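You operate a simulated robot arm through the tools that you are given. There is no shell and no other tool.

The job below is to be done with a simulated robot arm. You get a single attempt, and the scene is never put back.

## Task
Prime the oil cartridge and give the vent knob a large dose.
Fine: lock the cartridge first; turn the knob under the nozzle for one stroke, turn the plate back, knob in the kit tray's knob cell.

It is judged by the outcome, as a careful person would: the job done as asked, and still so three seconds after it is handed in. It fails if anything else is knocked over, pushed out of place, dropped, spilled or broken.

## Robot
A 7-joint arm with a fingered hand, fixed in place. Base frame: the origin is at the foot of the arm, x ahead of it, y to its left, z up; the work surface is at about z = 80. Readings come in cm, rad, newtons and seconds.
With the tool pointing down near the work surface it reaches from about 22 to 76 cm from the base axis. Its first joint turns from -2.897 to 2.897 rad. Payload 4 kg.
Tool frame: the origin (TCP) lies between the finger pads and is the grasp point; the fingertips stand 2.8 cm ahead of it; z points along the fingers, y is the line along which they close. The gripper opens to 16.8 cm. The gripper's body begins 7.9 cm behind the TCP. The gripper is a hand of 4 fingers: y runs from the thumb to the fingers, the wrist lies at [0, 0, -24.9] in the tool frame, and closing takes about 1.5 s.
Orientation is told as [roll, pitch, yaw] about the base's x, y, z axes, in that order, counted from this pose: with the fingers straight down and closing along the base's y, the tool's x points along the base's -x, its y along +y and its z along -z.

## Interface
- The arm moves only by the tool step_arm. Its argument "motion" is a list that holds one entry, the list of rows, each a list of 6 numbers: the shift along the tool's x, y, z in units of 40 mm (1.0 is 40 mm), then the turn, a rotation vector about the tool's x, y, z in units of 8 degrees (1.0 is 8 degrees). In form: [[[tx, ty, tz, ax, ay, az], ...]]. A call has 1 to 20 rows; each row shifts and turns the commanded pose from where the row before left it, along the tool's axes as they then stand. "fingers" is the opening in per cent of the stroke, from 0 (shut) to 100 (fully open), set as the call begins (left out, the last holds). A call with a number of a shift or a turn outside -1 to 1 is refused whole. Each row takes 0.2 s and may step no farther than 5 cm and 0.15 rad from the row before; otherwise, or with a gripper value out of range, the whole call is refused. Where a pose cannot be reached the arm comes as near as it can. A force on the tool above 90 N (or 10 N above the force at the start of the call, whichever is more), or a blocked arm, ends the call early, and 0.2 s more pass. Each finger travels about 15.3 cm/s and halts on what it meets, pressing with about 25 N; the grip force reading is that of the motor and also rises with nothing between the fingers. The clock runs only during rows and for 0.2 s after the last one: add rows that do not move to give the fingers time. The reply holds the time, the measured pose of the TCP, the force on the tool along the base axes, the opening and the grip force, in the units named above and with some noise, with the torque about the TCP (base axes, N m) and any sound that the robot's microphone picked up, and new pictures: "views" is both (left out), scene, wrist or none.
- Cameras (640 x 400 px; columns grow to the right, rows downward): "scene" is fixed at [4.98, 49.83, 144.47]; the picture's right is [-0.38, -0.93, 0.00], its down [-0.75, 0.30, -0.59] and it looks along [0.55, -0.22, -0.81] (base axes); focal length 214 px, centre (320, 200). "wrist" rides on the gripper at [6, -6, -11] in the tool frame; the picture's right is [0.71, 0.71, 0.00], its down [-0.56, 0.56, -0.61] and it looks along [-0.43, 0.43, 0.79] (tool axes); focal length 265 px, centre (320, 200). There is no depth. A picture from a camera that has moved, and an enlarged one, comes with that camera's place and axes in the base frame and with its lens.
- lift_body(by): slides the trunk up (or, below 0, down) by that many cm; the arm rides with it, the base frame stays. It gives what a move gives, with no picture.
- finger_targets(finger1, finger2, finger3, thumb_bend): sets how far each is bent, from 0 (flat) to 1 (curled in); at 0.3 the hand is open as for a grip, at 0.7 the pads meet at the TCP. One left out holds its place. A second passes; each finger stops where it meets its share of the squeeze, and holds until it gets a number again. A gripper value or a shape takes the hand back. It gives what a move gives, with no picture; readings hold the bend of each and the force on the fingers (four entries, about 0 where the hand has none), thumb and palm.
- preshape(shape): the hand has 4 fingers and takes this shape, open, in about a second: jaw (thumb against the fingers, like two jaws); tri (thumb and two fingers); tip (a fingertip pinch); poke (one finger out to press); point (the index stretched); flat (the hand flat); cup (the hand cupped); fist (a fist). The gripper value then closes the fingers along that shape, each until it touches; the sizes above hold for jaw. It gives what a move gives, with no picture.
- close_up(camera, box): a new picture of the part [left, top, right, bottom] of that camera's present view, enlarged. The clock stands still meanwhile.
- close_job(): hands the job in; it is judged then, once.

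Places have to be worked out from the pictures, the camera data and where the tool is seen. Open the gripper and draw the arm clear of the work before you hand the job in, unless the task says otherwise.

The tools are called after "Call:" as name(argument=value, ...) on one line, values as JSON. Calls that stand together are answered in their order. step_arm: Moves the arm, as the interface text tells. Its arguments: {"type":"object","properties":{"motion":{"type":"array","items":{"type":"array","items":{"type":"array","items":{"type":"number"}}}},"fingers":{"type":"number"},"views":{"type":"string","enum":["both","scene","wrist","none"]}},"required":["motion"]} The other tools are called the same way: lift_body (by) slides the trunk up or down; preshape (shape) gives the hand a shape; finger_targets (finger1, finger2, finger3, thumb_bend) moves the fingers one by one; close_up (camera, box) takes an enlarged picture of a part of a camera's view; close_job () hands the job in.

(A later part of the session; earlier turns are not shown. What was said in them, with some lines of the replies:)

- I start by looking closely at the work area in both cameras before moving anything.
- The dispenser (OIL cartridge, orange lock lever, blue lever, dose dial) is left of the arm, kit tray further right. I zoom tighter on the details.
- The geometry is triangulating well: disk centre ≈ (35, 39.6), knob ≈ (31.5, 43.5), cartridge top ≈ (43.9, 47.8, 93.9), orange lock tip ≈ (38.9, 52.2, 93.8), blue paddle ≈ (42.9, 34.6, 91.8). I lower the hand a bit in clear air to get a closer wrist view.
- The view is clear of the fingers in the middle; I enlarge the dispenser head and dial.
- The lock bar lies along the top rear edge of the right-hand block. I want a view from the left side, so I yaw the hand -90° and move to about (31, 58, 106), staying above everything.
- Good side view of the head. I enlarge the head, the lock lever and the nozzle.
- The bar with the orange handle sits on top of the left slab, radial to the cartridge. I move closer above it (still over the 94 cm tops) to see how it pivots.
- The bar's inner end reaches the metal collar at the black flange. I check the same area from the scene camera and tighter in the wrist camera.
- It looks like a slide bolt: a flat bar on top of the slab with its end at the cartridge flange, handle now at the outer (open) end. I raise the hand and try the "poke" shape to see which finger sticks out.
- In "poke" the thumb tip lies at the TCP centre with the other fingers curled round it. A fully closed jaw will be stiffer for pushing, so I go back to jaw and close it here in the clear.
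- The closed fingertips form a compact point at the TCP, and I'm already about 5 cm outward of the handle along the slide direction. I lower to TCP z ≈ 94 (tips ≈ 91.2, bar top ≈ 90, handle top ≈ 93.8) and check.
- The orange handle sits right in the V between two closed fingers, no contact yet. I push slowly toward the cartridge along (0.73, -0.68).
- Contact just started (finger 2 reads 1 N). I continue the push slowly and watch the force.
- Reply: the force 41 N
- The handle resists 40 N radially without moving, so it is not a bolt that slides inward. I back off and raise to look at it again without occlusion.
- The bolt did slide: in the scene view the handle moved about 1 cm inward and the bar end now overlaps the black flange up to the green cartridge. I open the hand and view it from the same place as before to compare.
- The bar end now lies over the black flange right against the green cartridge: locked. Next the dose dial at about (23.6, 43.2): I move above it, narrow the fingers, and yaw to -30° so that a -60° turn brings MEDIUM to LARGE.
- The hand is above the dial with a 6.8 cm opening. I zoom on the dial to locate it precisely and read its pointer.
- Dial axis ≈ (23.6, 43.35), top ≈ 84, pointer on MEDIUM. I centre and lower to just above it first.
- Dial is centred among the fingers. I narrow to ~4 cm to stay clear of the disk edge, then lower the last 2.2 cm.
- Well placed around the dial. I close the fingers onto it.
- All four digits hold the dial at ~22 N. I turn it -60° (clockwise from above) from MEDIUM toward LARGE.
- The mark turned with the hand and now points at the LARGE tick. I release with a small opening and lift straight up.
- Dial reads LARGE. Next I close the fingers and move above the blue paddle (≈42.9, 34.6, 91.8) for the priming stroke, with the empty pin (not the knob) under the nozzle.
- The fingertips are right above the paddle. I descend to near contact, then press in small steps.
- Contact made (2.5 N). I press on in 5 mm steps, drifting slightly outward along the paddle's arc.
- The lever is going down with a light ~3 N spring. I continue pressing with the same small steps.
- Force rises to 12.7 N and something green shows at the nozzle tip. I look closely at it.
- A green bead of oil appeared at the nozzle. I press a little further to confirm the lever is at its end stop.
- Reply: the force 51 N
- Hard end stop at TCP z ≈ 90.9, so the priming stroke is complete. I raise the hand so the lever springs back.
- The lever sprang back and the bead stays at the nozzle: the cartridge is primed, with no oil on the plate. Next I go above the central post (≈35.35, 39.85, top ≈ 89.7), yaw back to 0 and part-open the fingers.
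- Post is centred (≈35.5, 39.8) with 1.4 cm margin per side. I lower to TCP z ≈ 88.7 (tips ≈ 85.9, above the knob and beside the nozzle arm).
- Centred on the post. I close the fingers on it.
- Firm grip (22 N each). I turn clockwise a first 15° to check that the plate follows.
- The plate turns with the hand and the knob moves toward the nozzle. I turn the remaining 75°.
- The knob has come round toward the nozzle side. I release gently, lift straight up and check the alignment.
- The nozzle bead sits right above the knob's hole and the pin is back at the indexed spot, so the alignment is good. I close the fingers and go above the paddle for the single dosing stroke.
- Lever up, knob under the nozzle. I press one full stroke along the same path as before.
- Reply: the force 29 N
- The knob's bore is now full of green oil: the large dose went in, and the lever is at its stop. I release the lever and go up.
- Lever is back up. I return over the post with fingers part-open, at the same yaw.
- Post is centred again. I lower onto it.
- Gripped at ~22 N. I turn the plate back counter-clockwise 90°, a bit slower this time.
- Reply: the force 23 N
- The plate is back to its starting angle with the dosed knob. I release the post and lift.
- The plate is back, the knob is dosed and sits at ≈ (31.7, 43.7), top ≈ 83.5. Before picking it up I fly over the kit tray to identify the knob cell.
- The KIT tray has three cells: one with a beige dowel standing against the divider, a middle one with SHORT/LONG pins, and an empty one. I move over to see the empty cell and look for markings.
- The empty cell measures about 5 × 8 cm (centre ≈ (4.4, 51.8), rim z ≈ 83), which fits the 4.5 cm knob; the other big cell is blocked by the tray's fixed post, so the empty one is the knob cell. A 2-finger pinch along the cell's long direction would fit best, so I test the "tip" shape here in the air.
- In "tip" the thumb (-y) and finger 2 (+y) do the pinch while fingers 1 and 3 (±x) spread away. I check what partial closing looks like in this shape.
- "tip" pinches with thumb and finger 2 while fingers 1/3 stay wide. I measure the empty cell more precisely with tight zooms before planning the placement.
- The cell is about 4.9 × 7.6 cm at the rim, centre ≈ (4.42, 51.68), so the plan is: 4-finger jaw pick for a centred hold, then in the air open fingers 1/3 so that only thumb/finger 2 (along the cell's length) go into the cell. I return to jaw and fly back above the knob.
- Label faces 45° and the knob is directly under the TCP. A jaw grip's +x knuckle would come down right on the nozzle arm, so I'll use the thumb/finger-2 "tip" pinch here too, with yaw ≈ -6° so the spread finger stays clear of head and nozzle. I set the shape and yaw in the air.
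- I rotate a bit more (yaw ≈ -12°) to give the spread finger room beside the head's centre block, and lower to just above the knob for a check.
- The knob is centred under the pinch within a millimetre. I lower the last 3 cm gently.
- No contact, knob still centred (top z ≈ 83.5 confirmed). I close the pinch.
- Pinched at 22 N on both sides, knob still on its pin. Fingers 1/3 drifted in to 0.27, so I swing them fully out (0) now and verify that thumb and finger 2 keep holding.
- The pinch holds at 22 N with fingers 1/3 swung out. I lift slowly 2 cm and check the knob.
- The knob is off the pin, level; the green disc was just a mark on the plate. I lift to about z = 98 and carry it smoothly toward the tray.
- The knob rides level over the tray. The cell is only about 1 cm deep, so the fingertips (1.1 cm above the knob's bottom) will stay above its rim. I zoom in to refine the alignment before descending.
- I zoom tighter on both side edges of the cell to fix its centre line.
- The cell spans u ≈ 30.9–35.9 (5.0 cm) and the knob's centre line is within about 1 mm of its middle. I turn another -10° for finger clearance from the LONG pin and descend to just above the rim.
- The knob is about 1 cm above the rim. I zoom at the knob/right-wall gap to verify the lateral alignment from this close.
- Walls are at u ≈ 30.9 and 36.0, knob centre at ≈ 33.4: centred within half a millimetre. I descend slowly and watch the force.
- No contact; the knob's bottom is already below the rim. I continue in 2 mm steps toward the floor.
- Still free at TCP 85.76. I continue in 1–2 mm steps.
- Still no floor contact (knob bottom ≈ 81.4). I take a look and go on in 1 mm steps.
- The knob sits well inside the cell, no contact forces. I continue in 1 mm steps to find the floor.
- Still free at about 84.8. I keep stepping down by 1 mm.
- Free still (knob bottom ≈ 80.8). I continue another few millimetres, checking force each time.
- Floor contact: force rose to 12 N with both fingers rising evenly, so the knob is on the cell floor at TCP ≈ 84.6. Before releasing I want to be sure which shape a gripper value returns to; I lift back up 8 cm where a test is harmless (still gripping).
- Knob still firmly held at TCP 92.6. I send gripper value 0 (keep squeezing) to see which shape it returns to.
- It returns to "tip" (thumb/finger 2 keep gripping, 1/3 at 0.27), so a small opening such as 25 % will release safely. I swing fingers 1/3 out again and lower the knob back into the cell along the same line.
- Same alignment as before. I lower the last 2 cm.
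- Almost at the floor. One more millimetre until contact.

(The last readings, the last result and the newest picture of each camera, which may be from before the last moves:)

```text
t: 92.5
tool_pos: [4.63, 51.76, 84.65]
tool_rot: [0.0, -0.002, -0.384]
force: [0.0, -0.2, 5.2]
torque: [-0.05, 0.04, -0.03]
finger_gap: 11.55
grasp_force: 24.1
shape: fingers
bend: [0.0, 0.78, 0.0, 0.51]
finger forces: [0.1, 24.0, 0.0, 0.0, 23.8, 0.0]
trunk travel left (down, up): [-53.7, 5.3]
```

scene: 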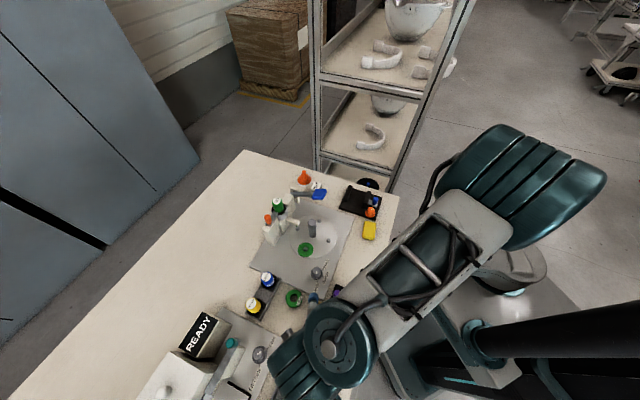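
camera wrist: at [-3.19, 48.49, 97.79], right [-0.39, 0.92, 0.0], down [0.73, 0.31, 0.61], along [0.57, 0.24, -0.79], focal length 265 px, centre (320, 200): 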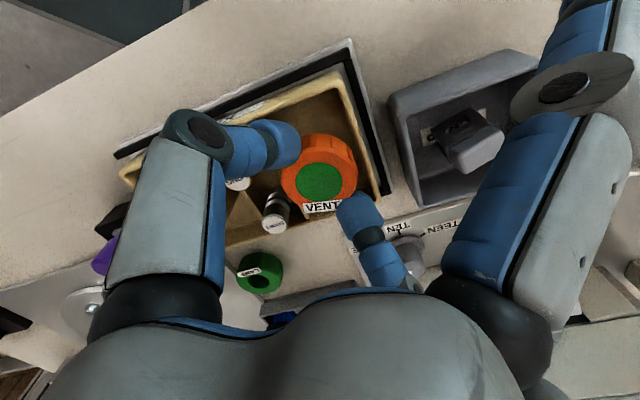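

The knob rests on the floor with 5 N. I open the pinch just slightly (25 %) without moving the arm.

Call:
step_arm(motion=[[[0, 0, 0, 0, 0, 0], [0, 0, 0, 0, 0, 0], [0, 0, 0, 0, 0, 0]]], fingers=25, views="wrist")

Call:
close_up(camera="wrist", box=[230, 90, 410, 230])

```text
t: 93.3
tool_pos: [4.61, 51.82, 84.55]
tool_rot: [0.0, 0.001, -0.384]
force: [0.9, -0.4, 0.4]
torque: [0.02, 0.01, 0.01]
finger_gap: 4.18
grasp_force: 0.0
shape: tip
bend: [0.11, 0.78, 0.11, 0.49]
finger forces: [0.1, 0.3, 0.1, 0.1, 1.3, 0.0]
trunk travel left (down, up): [-53.7, 5.3]
camera wrist: at [-3.17, 48.49, 95.67], right [-0.39, 0.92, 0.0], down [0.73, 0.31, 0.61], along [0.57, 0.24, -0.79], focal length 265 px, centre (320, 200)
```

wrist: 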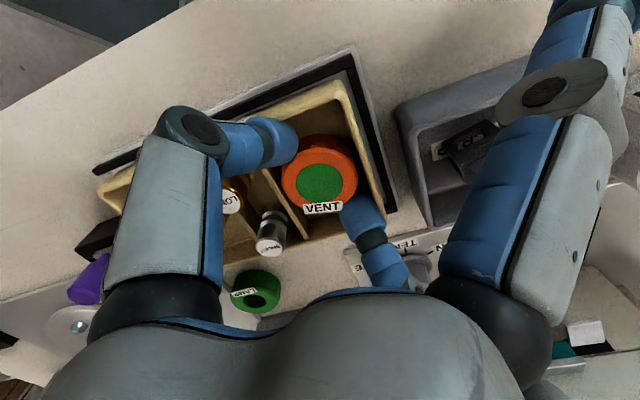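

```text
2.86 times, centred on (320, 160) of wrist
camera zoom: at [-3.17, 48.49, 95.67], right [-0.39, 0.92, 0.0], down [0.73, 0.31, 0.61], along [0.57, 0.24, -0.79], focal length 758 px, centre (320, 314)
```

zoom: 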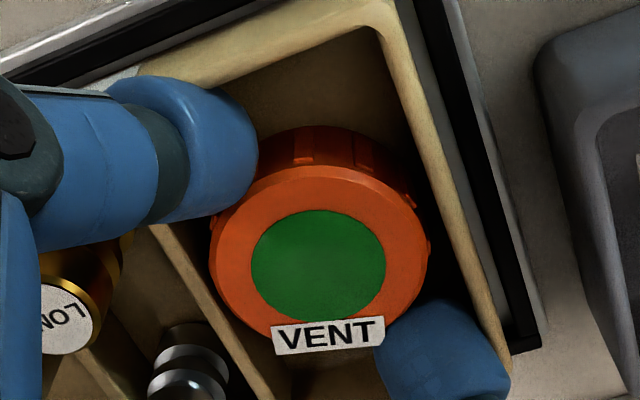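

Released (grip ≈ 0, knob unmoved). I rise slowly and make sure the knob stays put.

Call:
step_arm(motion=[[[0, 0, -0.05, 0, 0, 0], [0, 0, -0.1, 0, 0, 0], [0, 0, -0.1, 0, 0, 0]]], views="wrist")

Call:
close_up(camera="wrist", box=[230, 90, 410, 230])

```text
t: 94.1
tool_pos: [4.56, 51.79, 85.51]
tool_rot: [-0.002, 0.0, -0.385]
force: [-0.7, 0.9, -0.6]
torque: [-0.01, 0.02, 0.0]
finger_gap: 4.21
grasp_force: 0.0
shape: tip
bend: [0.11, 0.78, 0.11, 0.49]
finger forces: [0.0, 0.2, 0.1, 0.0, 0.2, 0.0]
trunk travel left (down, up): [-53.7, 5.3]
camera wrist: at [-3.15, 48.5, 96.68], right [-0.39, 0.92, 0.0], down [0.73, 0.31, 0.61], along [0.57, 0.24, -0.79], focal length 265 px, centre (320, 200)
```

wrist: 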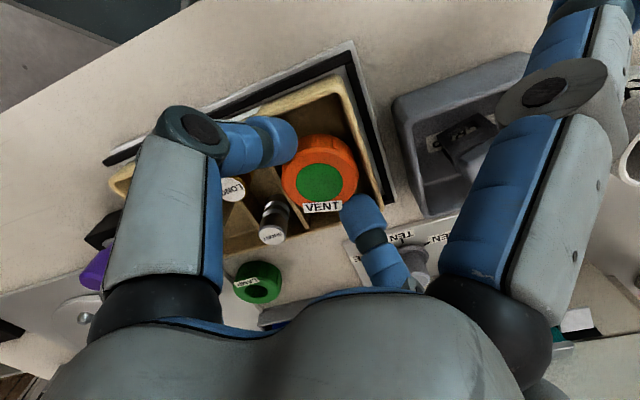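

```text
2.86 times, centred on (320, 160) of wrist
camera zoom: at [-3.15, 48.5, 96.68], right [-0.39, 0.92, 0.0], down [0.73, 0.31, 0.61], along [0.57, 0.24, -0.79], focal length 758 px, centre (320, 314)
```

zoom: 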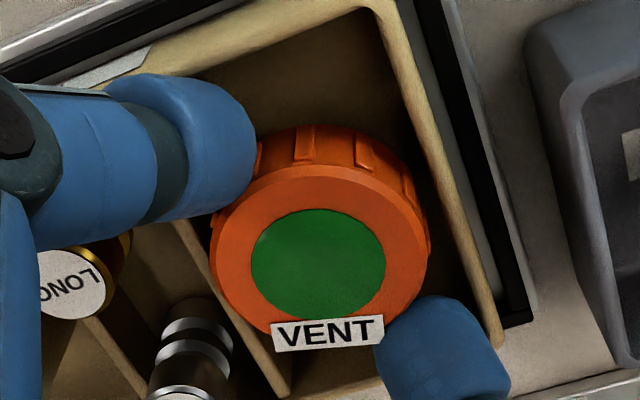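

The knob came up with the hand (same place in the picture, tiny residual contact), so 25 % isn't quite open. I go back down the 1 cm onto the floor.

Call:
step_arm(motion=[[[0, 0, 0.1, 0, 0, 0], [0, 0, 0.1, 0, 0, 0], [0, 0, 0.05, 0, 0, 0], [0, 0, 0.01, 0, 0, 0], [0, 0, 0, 0, 0, 0]]], views="none")

Call:
step_arm(motion=[[[0, 0, 0, 0, 0, 0], [0, 0, 0, 0, 0, 0], [0, 0, 0, 0, 0, 0]]], fingers=28, views="wrist")

Call:
close_up(camera="wrist", box=[230, 90, 410, 230])

```text
t: 95.3
tool_pos: [4.54, 51.8, 84.56]
tool_rot: [0.001, 0.0, -0.385]
force: [0.1, 0.5, 1.7]
torque: [-0.05, -0.01, 0.04]
finger_gap: 4.2
grasp_force: 0.0
shape: tip
bend: [0.11, 0.78, 0.11, 0.49]
finger forces: [0.0, 0.2, 0.0, 0.0, 1.7, 0.0]
trunk travel left (down, up): [-53.7, 5.3]
```

```text
t: 96.1
tool_pos: [4.59, 51.83, 84.53]
tool_rot: [-0.003, -0.001, -0.384]
force: [1.2, 0.8, 0.1]
torque: [0.03, 0.01, 0.07]
finger_gap: 4.53
grasp_force: 0.0
shape: tip
bend: [0.11, 0.78, 0.11, 0.48]
finger forces: [0.0, 1.1, 0.0, 0.0, 2.1, 0.0]
trunk travel left (down, up): [-53.7, 5.3]
camera wrist: at [-3.17, 48.51, 95.63], right [-0.39, 0.92, 0.0], down [0.73, 0.31, 0.61], along [0.57, 0.24, -0.79], focal length 265 px, centre (320, 200)
```

wrist: 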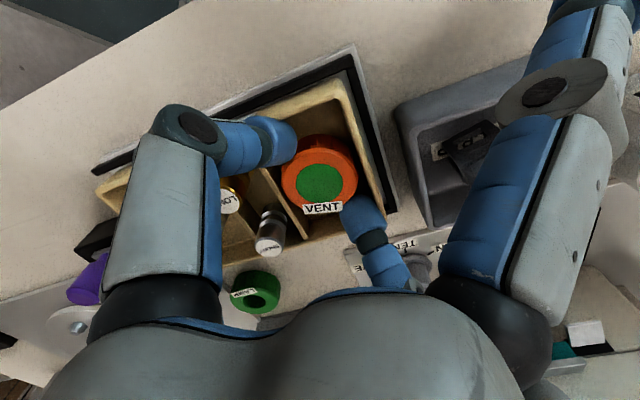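

```text
2.86 times, centred on (320, 160) of wrist
camera zoom: at [-3.17, 48.51, 95.63], right [-0.39, 0.92, 0.0], down [0.73, 0.31, 0.61], along [0.57, 0.24, -0.79], focal length 758 px, centre (320, 314)
```

zoom: 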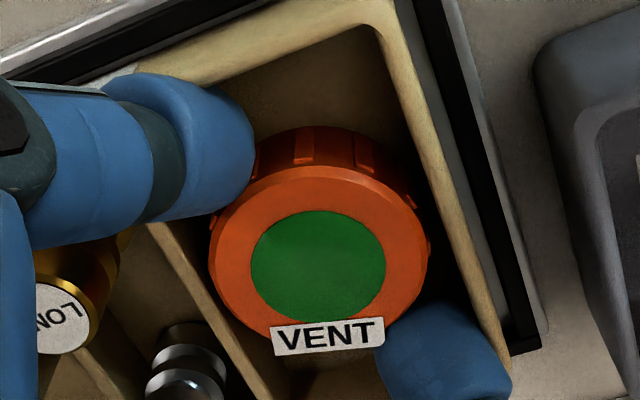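

Opened to 4.5 cm (light outward wall contact). I rise just 4 mm and check whether the knob stays on the floor.

Call:
step_arm(motion=[[[0, 0, -0.05, 0, 0, 0], [0, 0, -0.05, 0, 0, 0], [0, 0, 0, 0, 0, 0]]], views="wrist")

Call:
close_up(camera="wrist", box=[230, 90, 410, 230])

```text
t: 96.9
tool_pos: [4.67, 51.78, 84.89]
tool_rot: [0.0, 0.0, -0.385]
force: [-0.6, -0.6, 0.9]
torque: [0.0, 0.0, -0.01]
finger_gap: 4.68
grasp_force: 0.1
shape: tip
bend: [0.11, 0.78, 0.11, 0.47]
finger forces: [0.0, 0.0, 0.0, 0.0, 0.2, 0.0]
trunk travel left (down, up): [-53.7, 5.3]
camera wrist: at [-3.19, 48.5, 96.01], right [-0.39, 0.92, 0.0], down [0.73, 0.31, 0.61], along [0.57, 0.24, -0.79], focal length 265 px, centre (320, 200)
```

wrist: 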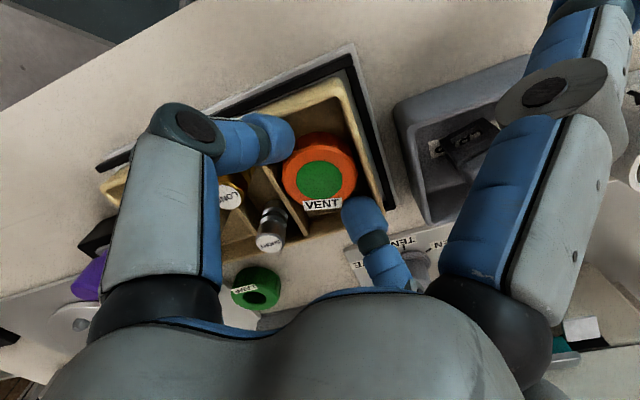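

```text
2.86 times, centred on (320, 160) of wrist
camera zoom: at [-3.19, 48.5, 96.01], right [-0.39, 0.92, 0.0], down [0.73, 0.31, 0.61], along [0.57, 0.24, -0.79], focal length 758 px, centre (320, 314)
```

zoom: 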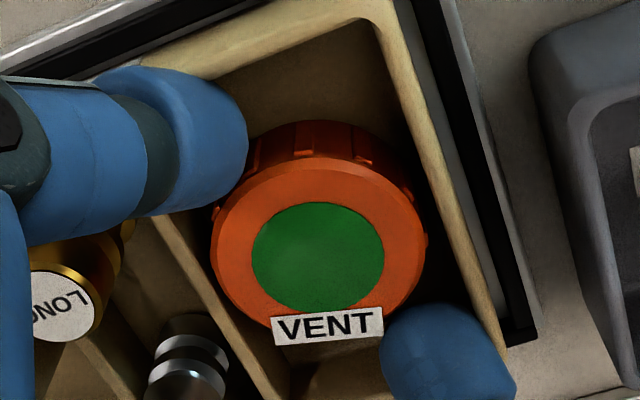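

The knob now stays on the floor while the hand rises. I continue up slowly, then clear.

Call:
step_arm(motion=[[[0, 0, -0.1, 0, 0, 0], [0, 0, -0.15, 0, 0, 0], [0, 0, -0.2, 0, 0, 0], [0, 0, 0, 0, 0, 0]]], views="wrist")

Call:
close_up(camera="wrist", box=[230, 90, 410, 230])

```text
t: 97.9
tool_pos: [4.67, 51.74, 86.73]
tool_rot: [0.0, 0.0, -0.385]
force: [-1.0, 0.1, -1.0]
torque: [-0.03, 0.05, 0.0]
finger_gap: 4.69
grasp_force: 0.0
shape: tip
bend: [0.11, 0.78, 0.11, 0.47]
finger forces: [0.0, 0.1, 0.0, 0.1, 0.0, 0.0]
trunk travel left (down, up): [-53.7, 5.3]
camera wrist: at [-3.19, 48.5, 97.81], right [-0.39, 0.92, 0.0], down [0.73, 0.31, 0.61], along [0.57, 0.24, -0.79], focal length 265 px, centre (320, 200)
```

wrist: 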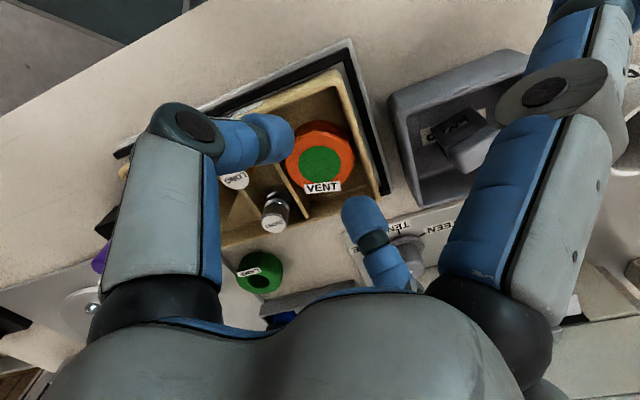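

```text
2.86 times, centred on (320, 160) of wrist
camera zoom: at [-3.19, 48.5, 97.81], right [-0.39, 0.92, 0.0], down [0.73, 0.31, 0.61], along [0.57, 0.24, -0.79], focal length 758 px, centre (320, 314)
```

zoom: 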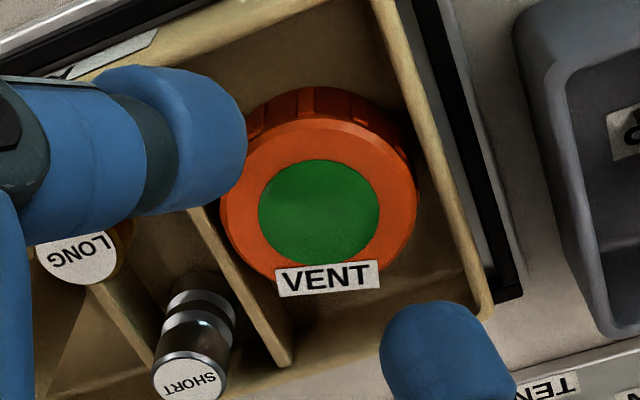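

The knob stays flat in the empty cell, clear of the fingers. I raise straight up and look at the result.

Call:
step_arm(motion=[[[0, 0, -0.5, 0, 0, 0], [0, 0, -0.9, 0, 0, 0], [0, 0, -0.9, 0, 0, 0], [0, 0, -0.9, 0, 0, 0], [0, 0, -0.9, 0, 0, 0]]], views="both")

Call:
close_up(camera="wrist", box=[210, 40, 410, 190])

```text
t: 99.1
tool_pos: [4.67, 51.79, 103.09]
tool_rot: [0.0, 0.002, -0.384]
force: [-0.6, -0.5, -0.1]
torque: [0.02, 0.0, 0.01]
finger_gap: 4.71
grasp_force: 0.1
shape: tip
bend: [0.11, 0.78, 0.11, 0.47]
finger forces: [0.0, 0.0, 0.1, 0.0, 0.0, 0.1]
trunk travel left (down, up): [-53.7, 5.3]
camera wrist: at [-3.19, 48.54, 114.27], right [-0.39, 0.92, 0.0], down [0.73, 0.31, 0.61], along [0.57, 0.24, -0.79], focal length 265 px, centre (320, 200)
```

scene: 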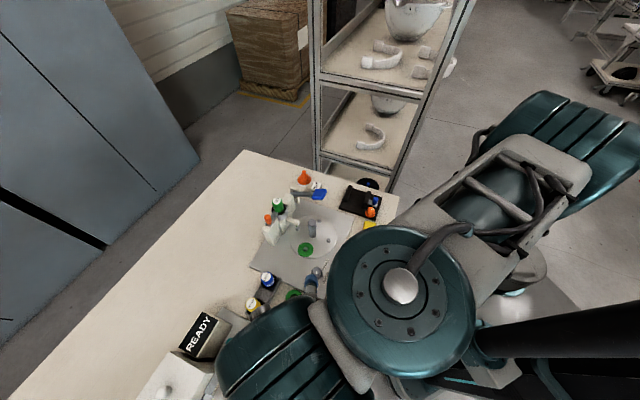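
wrist: 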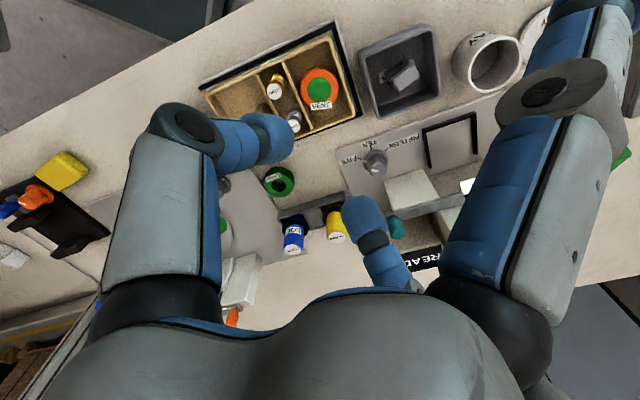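

```text
2.67 times, centred on (310, 115) of wrist
camera zoom: at [-3.19, 48.54, 114.27], right [-0.39, 0.92, 0.0], down [0.73, 0.31, 0.61], along [0.57, 0.24, -0.79], focal length 708 px, centre (347, 427)
```

zoom: 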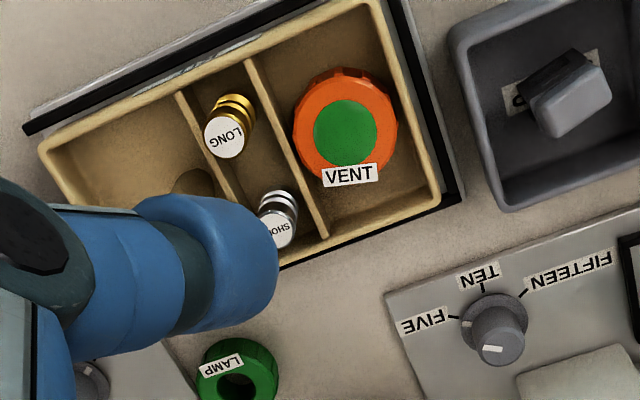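

The VENT knob lies flat in the cell with its oil. I open the hand fully up here and withdraw the arm toward its starting place.

Call:
preshape(shape="jaw")

Call:
step_arm(motion=[[[0, 0, -0.9, 0, 0, 0], [-0.803, -0.478, -0.35, 0, 0, 0], [-0.803, -0.478, -0.35, 0, 0, 0], [-0.803, -0.478, -0.35, 0, 0, 0], [-0.803, -0.478, -0.35, 0, 0, 0], [-0.803, -0.478, -0.3, 0, 0, 0], [-0.803, -0.478, -0.3, 0, 0, 0], [-0.803, -0.478, -0.3, 0, 0, 0], [-0.803, -0.478, -0.3, 0, 0, 0], [-0.803, -0.478, -0.3, 0, 0, 0], [0, 0, 0, 0, 0, 0]]], fingers=100, views="both")

Call:
close_up(camera="scene", box=[250, 160, 410, 290])

Call:
close_up(camera="scene", box=[240, 260, 370, 400])

```text
t: 100.0
tool_pos: [4.63, 51.88, 103.08]
tool_rot: [0.0, -0.002, -0.383]
force: [0.0, -0.2, 0.0]
torque: [-0.03, -0.02, 0.0]
finger_gap: 16.78
grasp_force: 0.1
shape: jaw
bend: [0.3, 0.3, 0.3, 0.3]
finger forces: [0.1, 0.1, 0.0, 0.0, 0.0, 0.0]
trunk travel left (down, up): [-53.7, 5.3]
```

```text
t: 102.4
tool_pos: [25.03, 24.95, 118.33]
tool_rot: [0.001, 0.0, -0.385]
force: [-0.1, 0.2, 0.4]
torque: [0.02, 0.0, -0.02]
finger_gap: 16.82
grasp_force: 0.0
shape: jaw
bend: [0.3, 0.3, 0.3, 0.3]
finger forces: [0.0, 0.0, 0.0, 0.0, 0.0, 0.0]
trunk travel left (down, up): [-53.7, 5.3]
camera wrist: at [17.18, 21.67, 129.4], right [-0.39, 0.92, 0.0], down [0.73, 0.31, 0.61], along [0.57, 0.24, -0.79], focal length 265 px, centre (320, 200)
```

scene: 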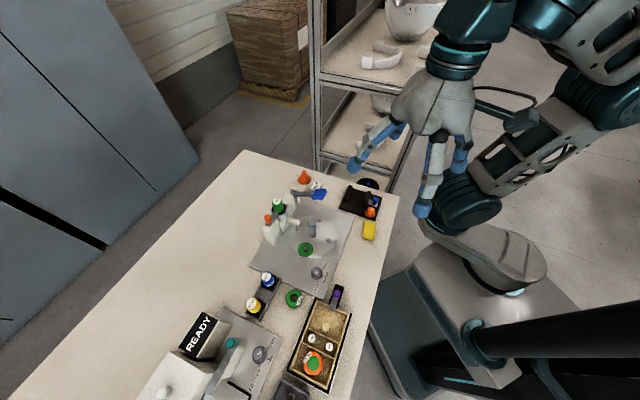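
wrist: 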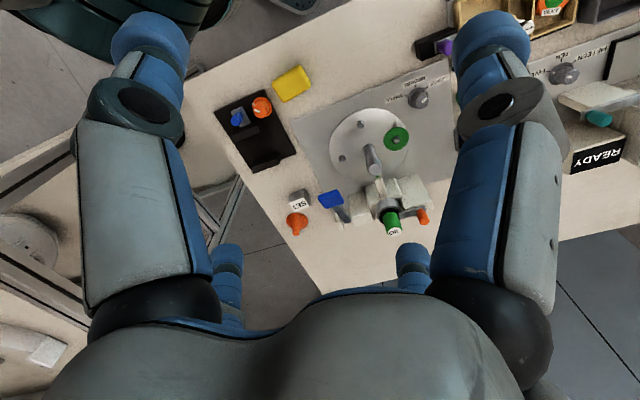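

```text
3.08 times, centred on (330, 225) of scene
camera zoom: at [4.98, 49.83, 144.47], right [-0.38, -0.93, 0.0], down [-0.75, 0.3, -0.59], along [0.55, -0.22, -0.81], focal length 660 px, centre (289, 123)
```

zoom: 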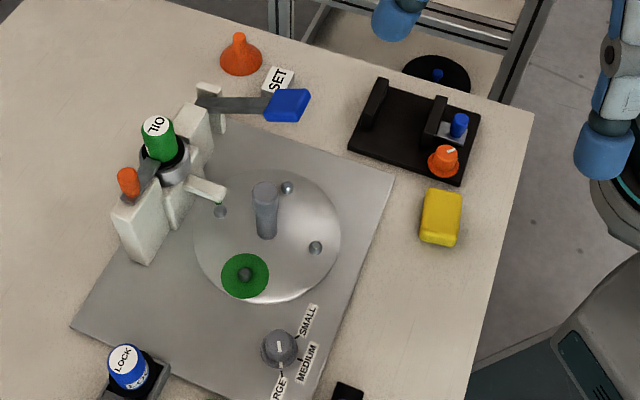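

```text
2.86 times, centred on (305, 330) of scene
camera zoom: at [4.98, 49.83, 144.47], right [-0.38, -0.93, 0.0], down [-0.75, 0.3, -0.59], along [0.55, -0.22, -0.81], focal length 613 px, centre (363, -171)
```

zoom: 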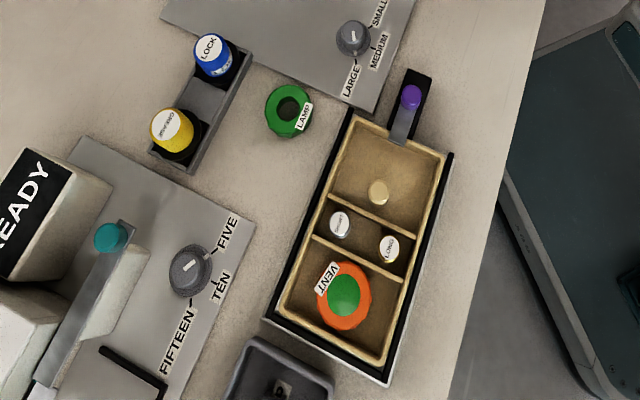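

Everything looks in place: knob in the cell, plate back, lever up, bolt in. A last close look at dial, bolt and tray before handing in.

Call:
close_up(camera="scene", box=[290, 250, 350, 295])

Call:
close_up(camera="scene", box=[255, 185, 345, 255])

Call:
close_up(camera="scene", box=[280, 330, 360, 400])

```text
8.89 times, centred on (320, 272) of scene
camera zoom: at [4.98, 49.83, 144.47], right [-0.38, -0.93, 0.0], down [-0.75, 0.3, -0.59], along [0.55, -0.22, -0.81], focal length 1906 px, centre (320, -444)
```

zoom: 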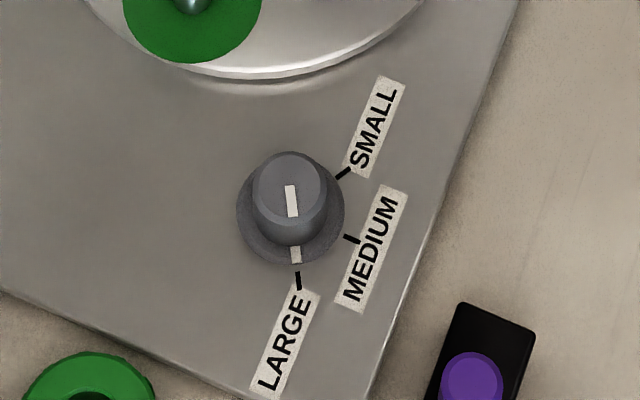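

```text
5.71 times, centred on (300, 220) of scene
camera zoom: at [4.98, 49.83, 144.47], right [-0.38, -0.93, 0.0], down [-0.75, 0.3, -0.59], along [0.55, -0.22, -0.81], focal length 1226 px, centre (434, 86)
```

zoom: 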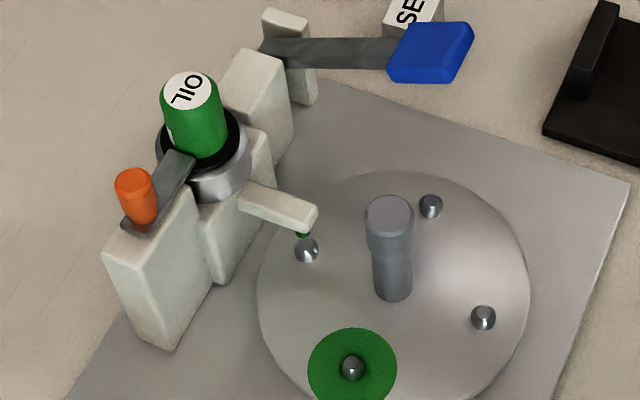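

```text
5.71 times, centred on (320, 365) of scene
camera zoom: at [4.98, 49.83, 144.47], right [-0.38, -0.93, 0.0], down [-0.75, 0.3, -0.59], along [0.55, -0.22, -0.81], focal length 1226 px, centre (320, -743)
```

zoom: 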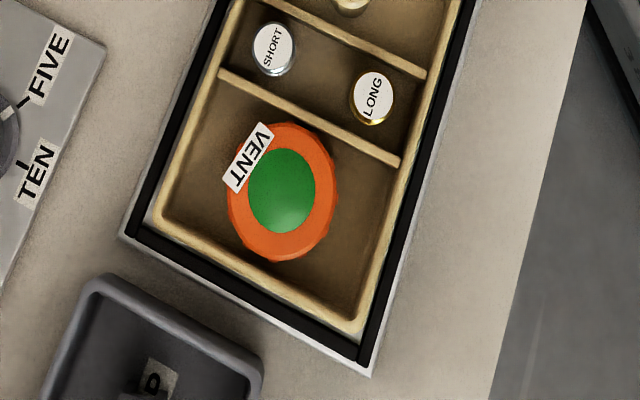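

The dial points at LARGE, the bolt is home on the cartridge flange and the lever is up. The plate is back, and the dosed VENT knob lies flat in the tray's empty cell with everything else undisturbed. The hand is open and clear, so I hand the job in.

Call:
close_job()

```text
The job is handed in.
```

The oil cartridge is primed and the vent knob has its large dose. The knob now lies flat in the kit tray. I've handed the job in; no score came back, so this is from the last pictures and readings.

- **Lock:** I slid the orange bolt in first, until it reached the cartridge.
- **Dial:** I turned it from MEDIUM to LARGE.
- **Prime:** I gave one full lever stroke with no knob under the nozzle. A bead of oil appeared at the nozzle and stayed there; nothing dripped on the plate.
- **Dose:** I turned the plate 90° to bring the knob under the nozzle and gave one full stroke. The knob's bore filled with oil.
- **Plate:** It is back at its starting angle.

**Knob cell:** none of the cells is labelled, so I used the empty one. It was the only one the knob fits; the other large cell has a post standing in it.

**First release:** the knob stuck lightly to the fingers and rose about 1 cm. I set it back on the cell floor and opened the fingers a little more. It then stayed put, with no sign of oil lost.

Nothing else was moved or knocked, and the arm is clear with the hand open.
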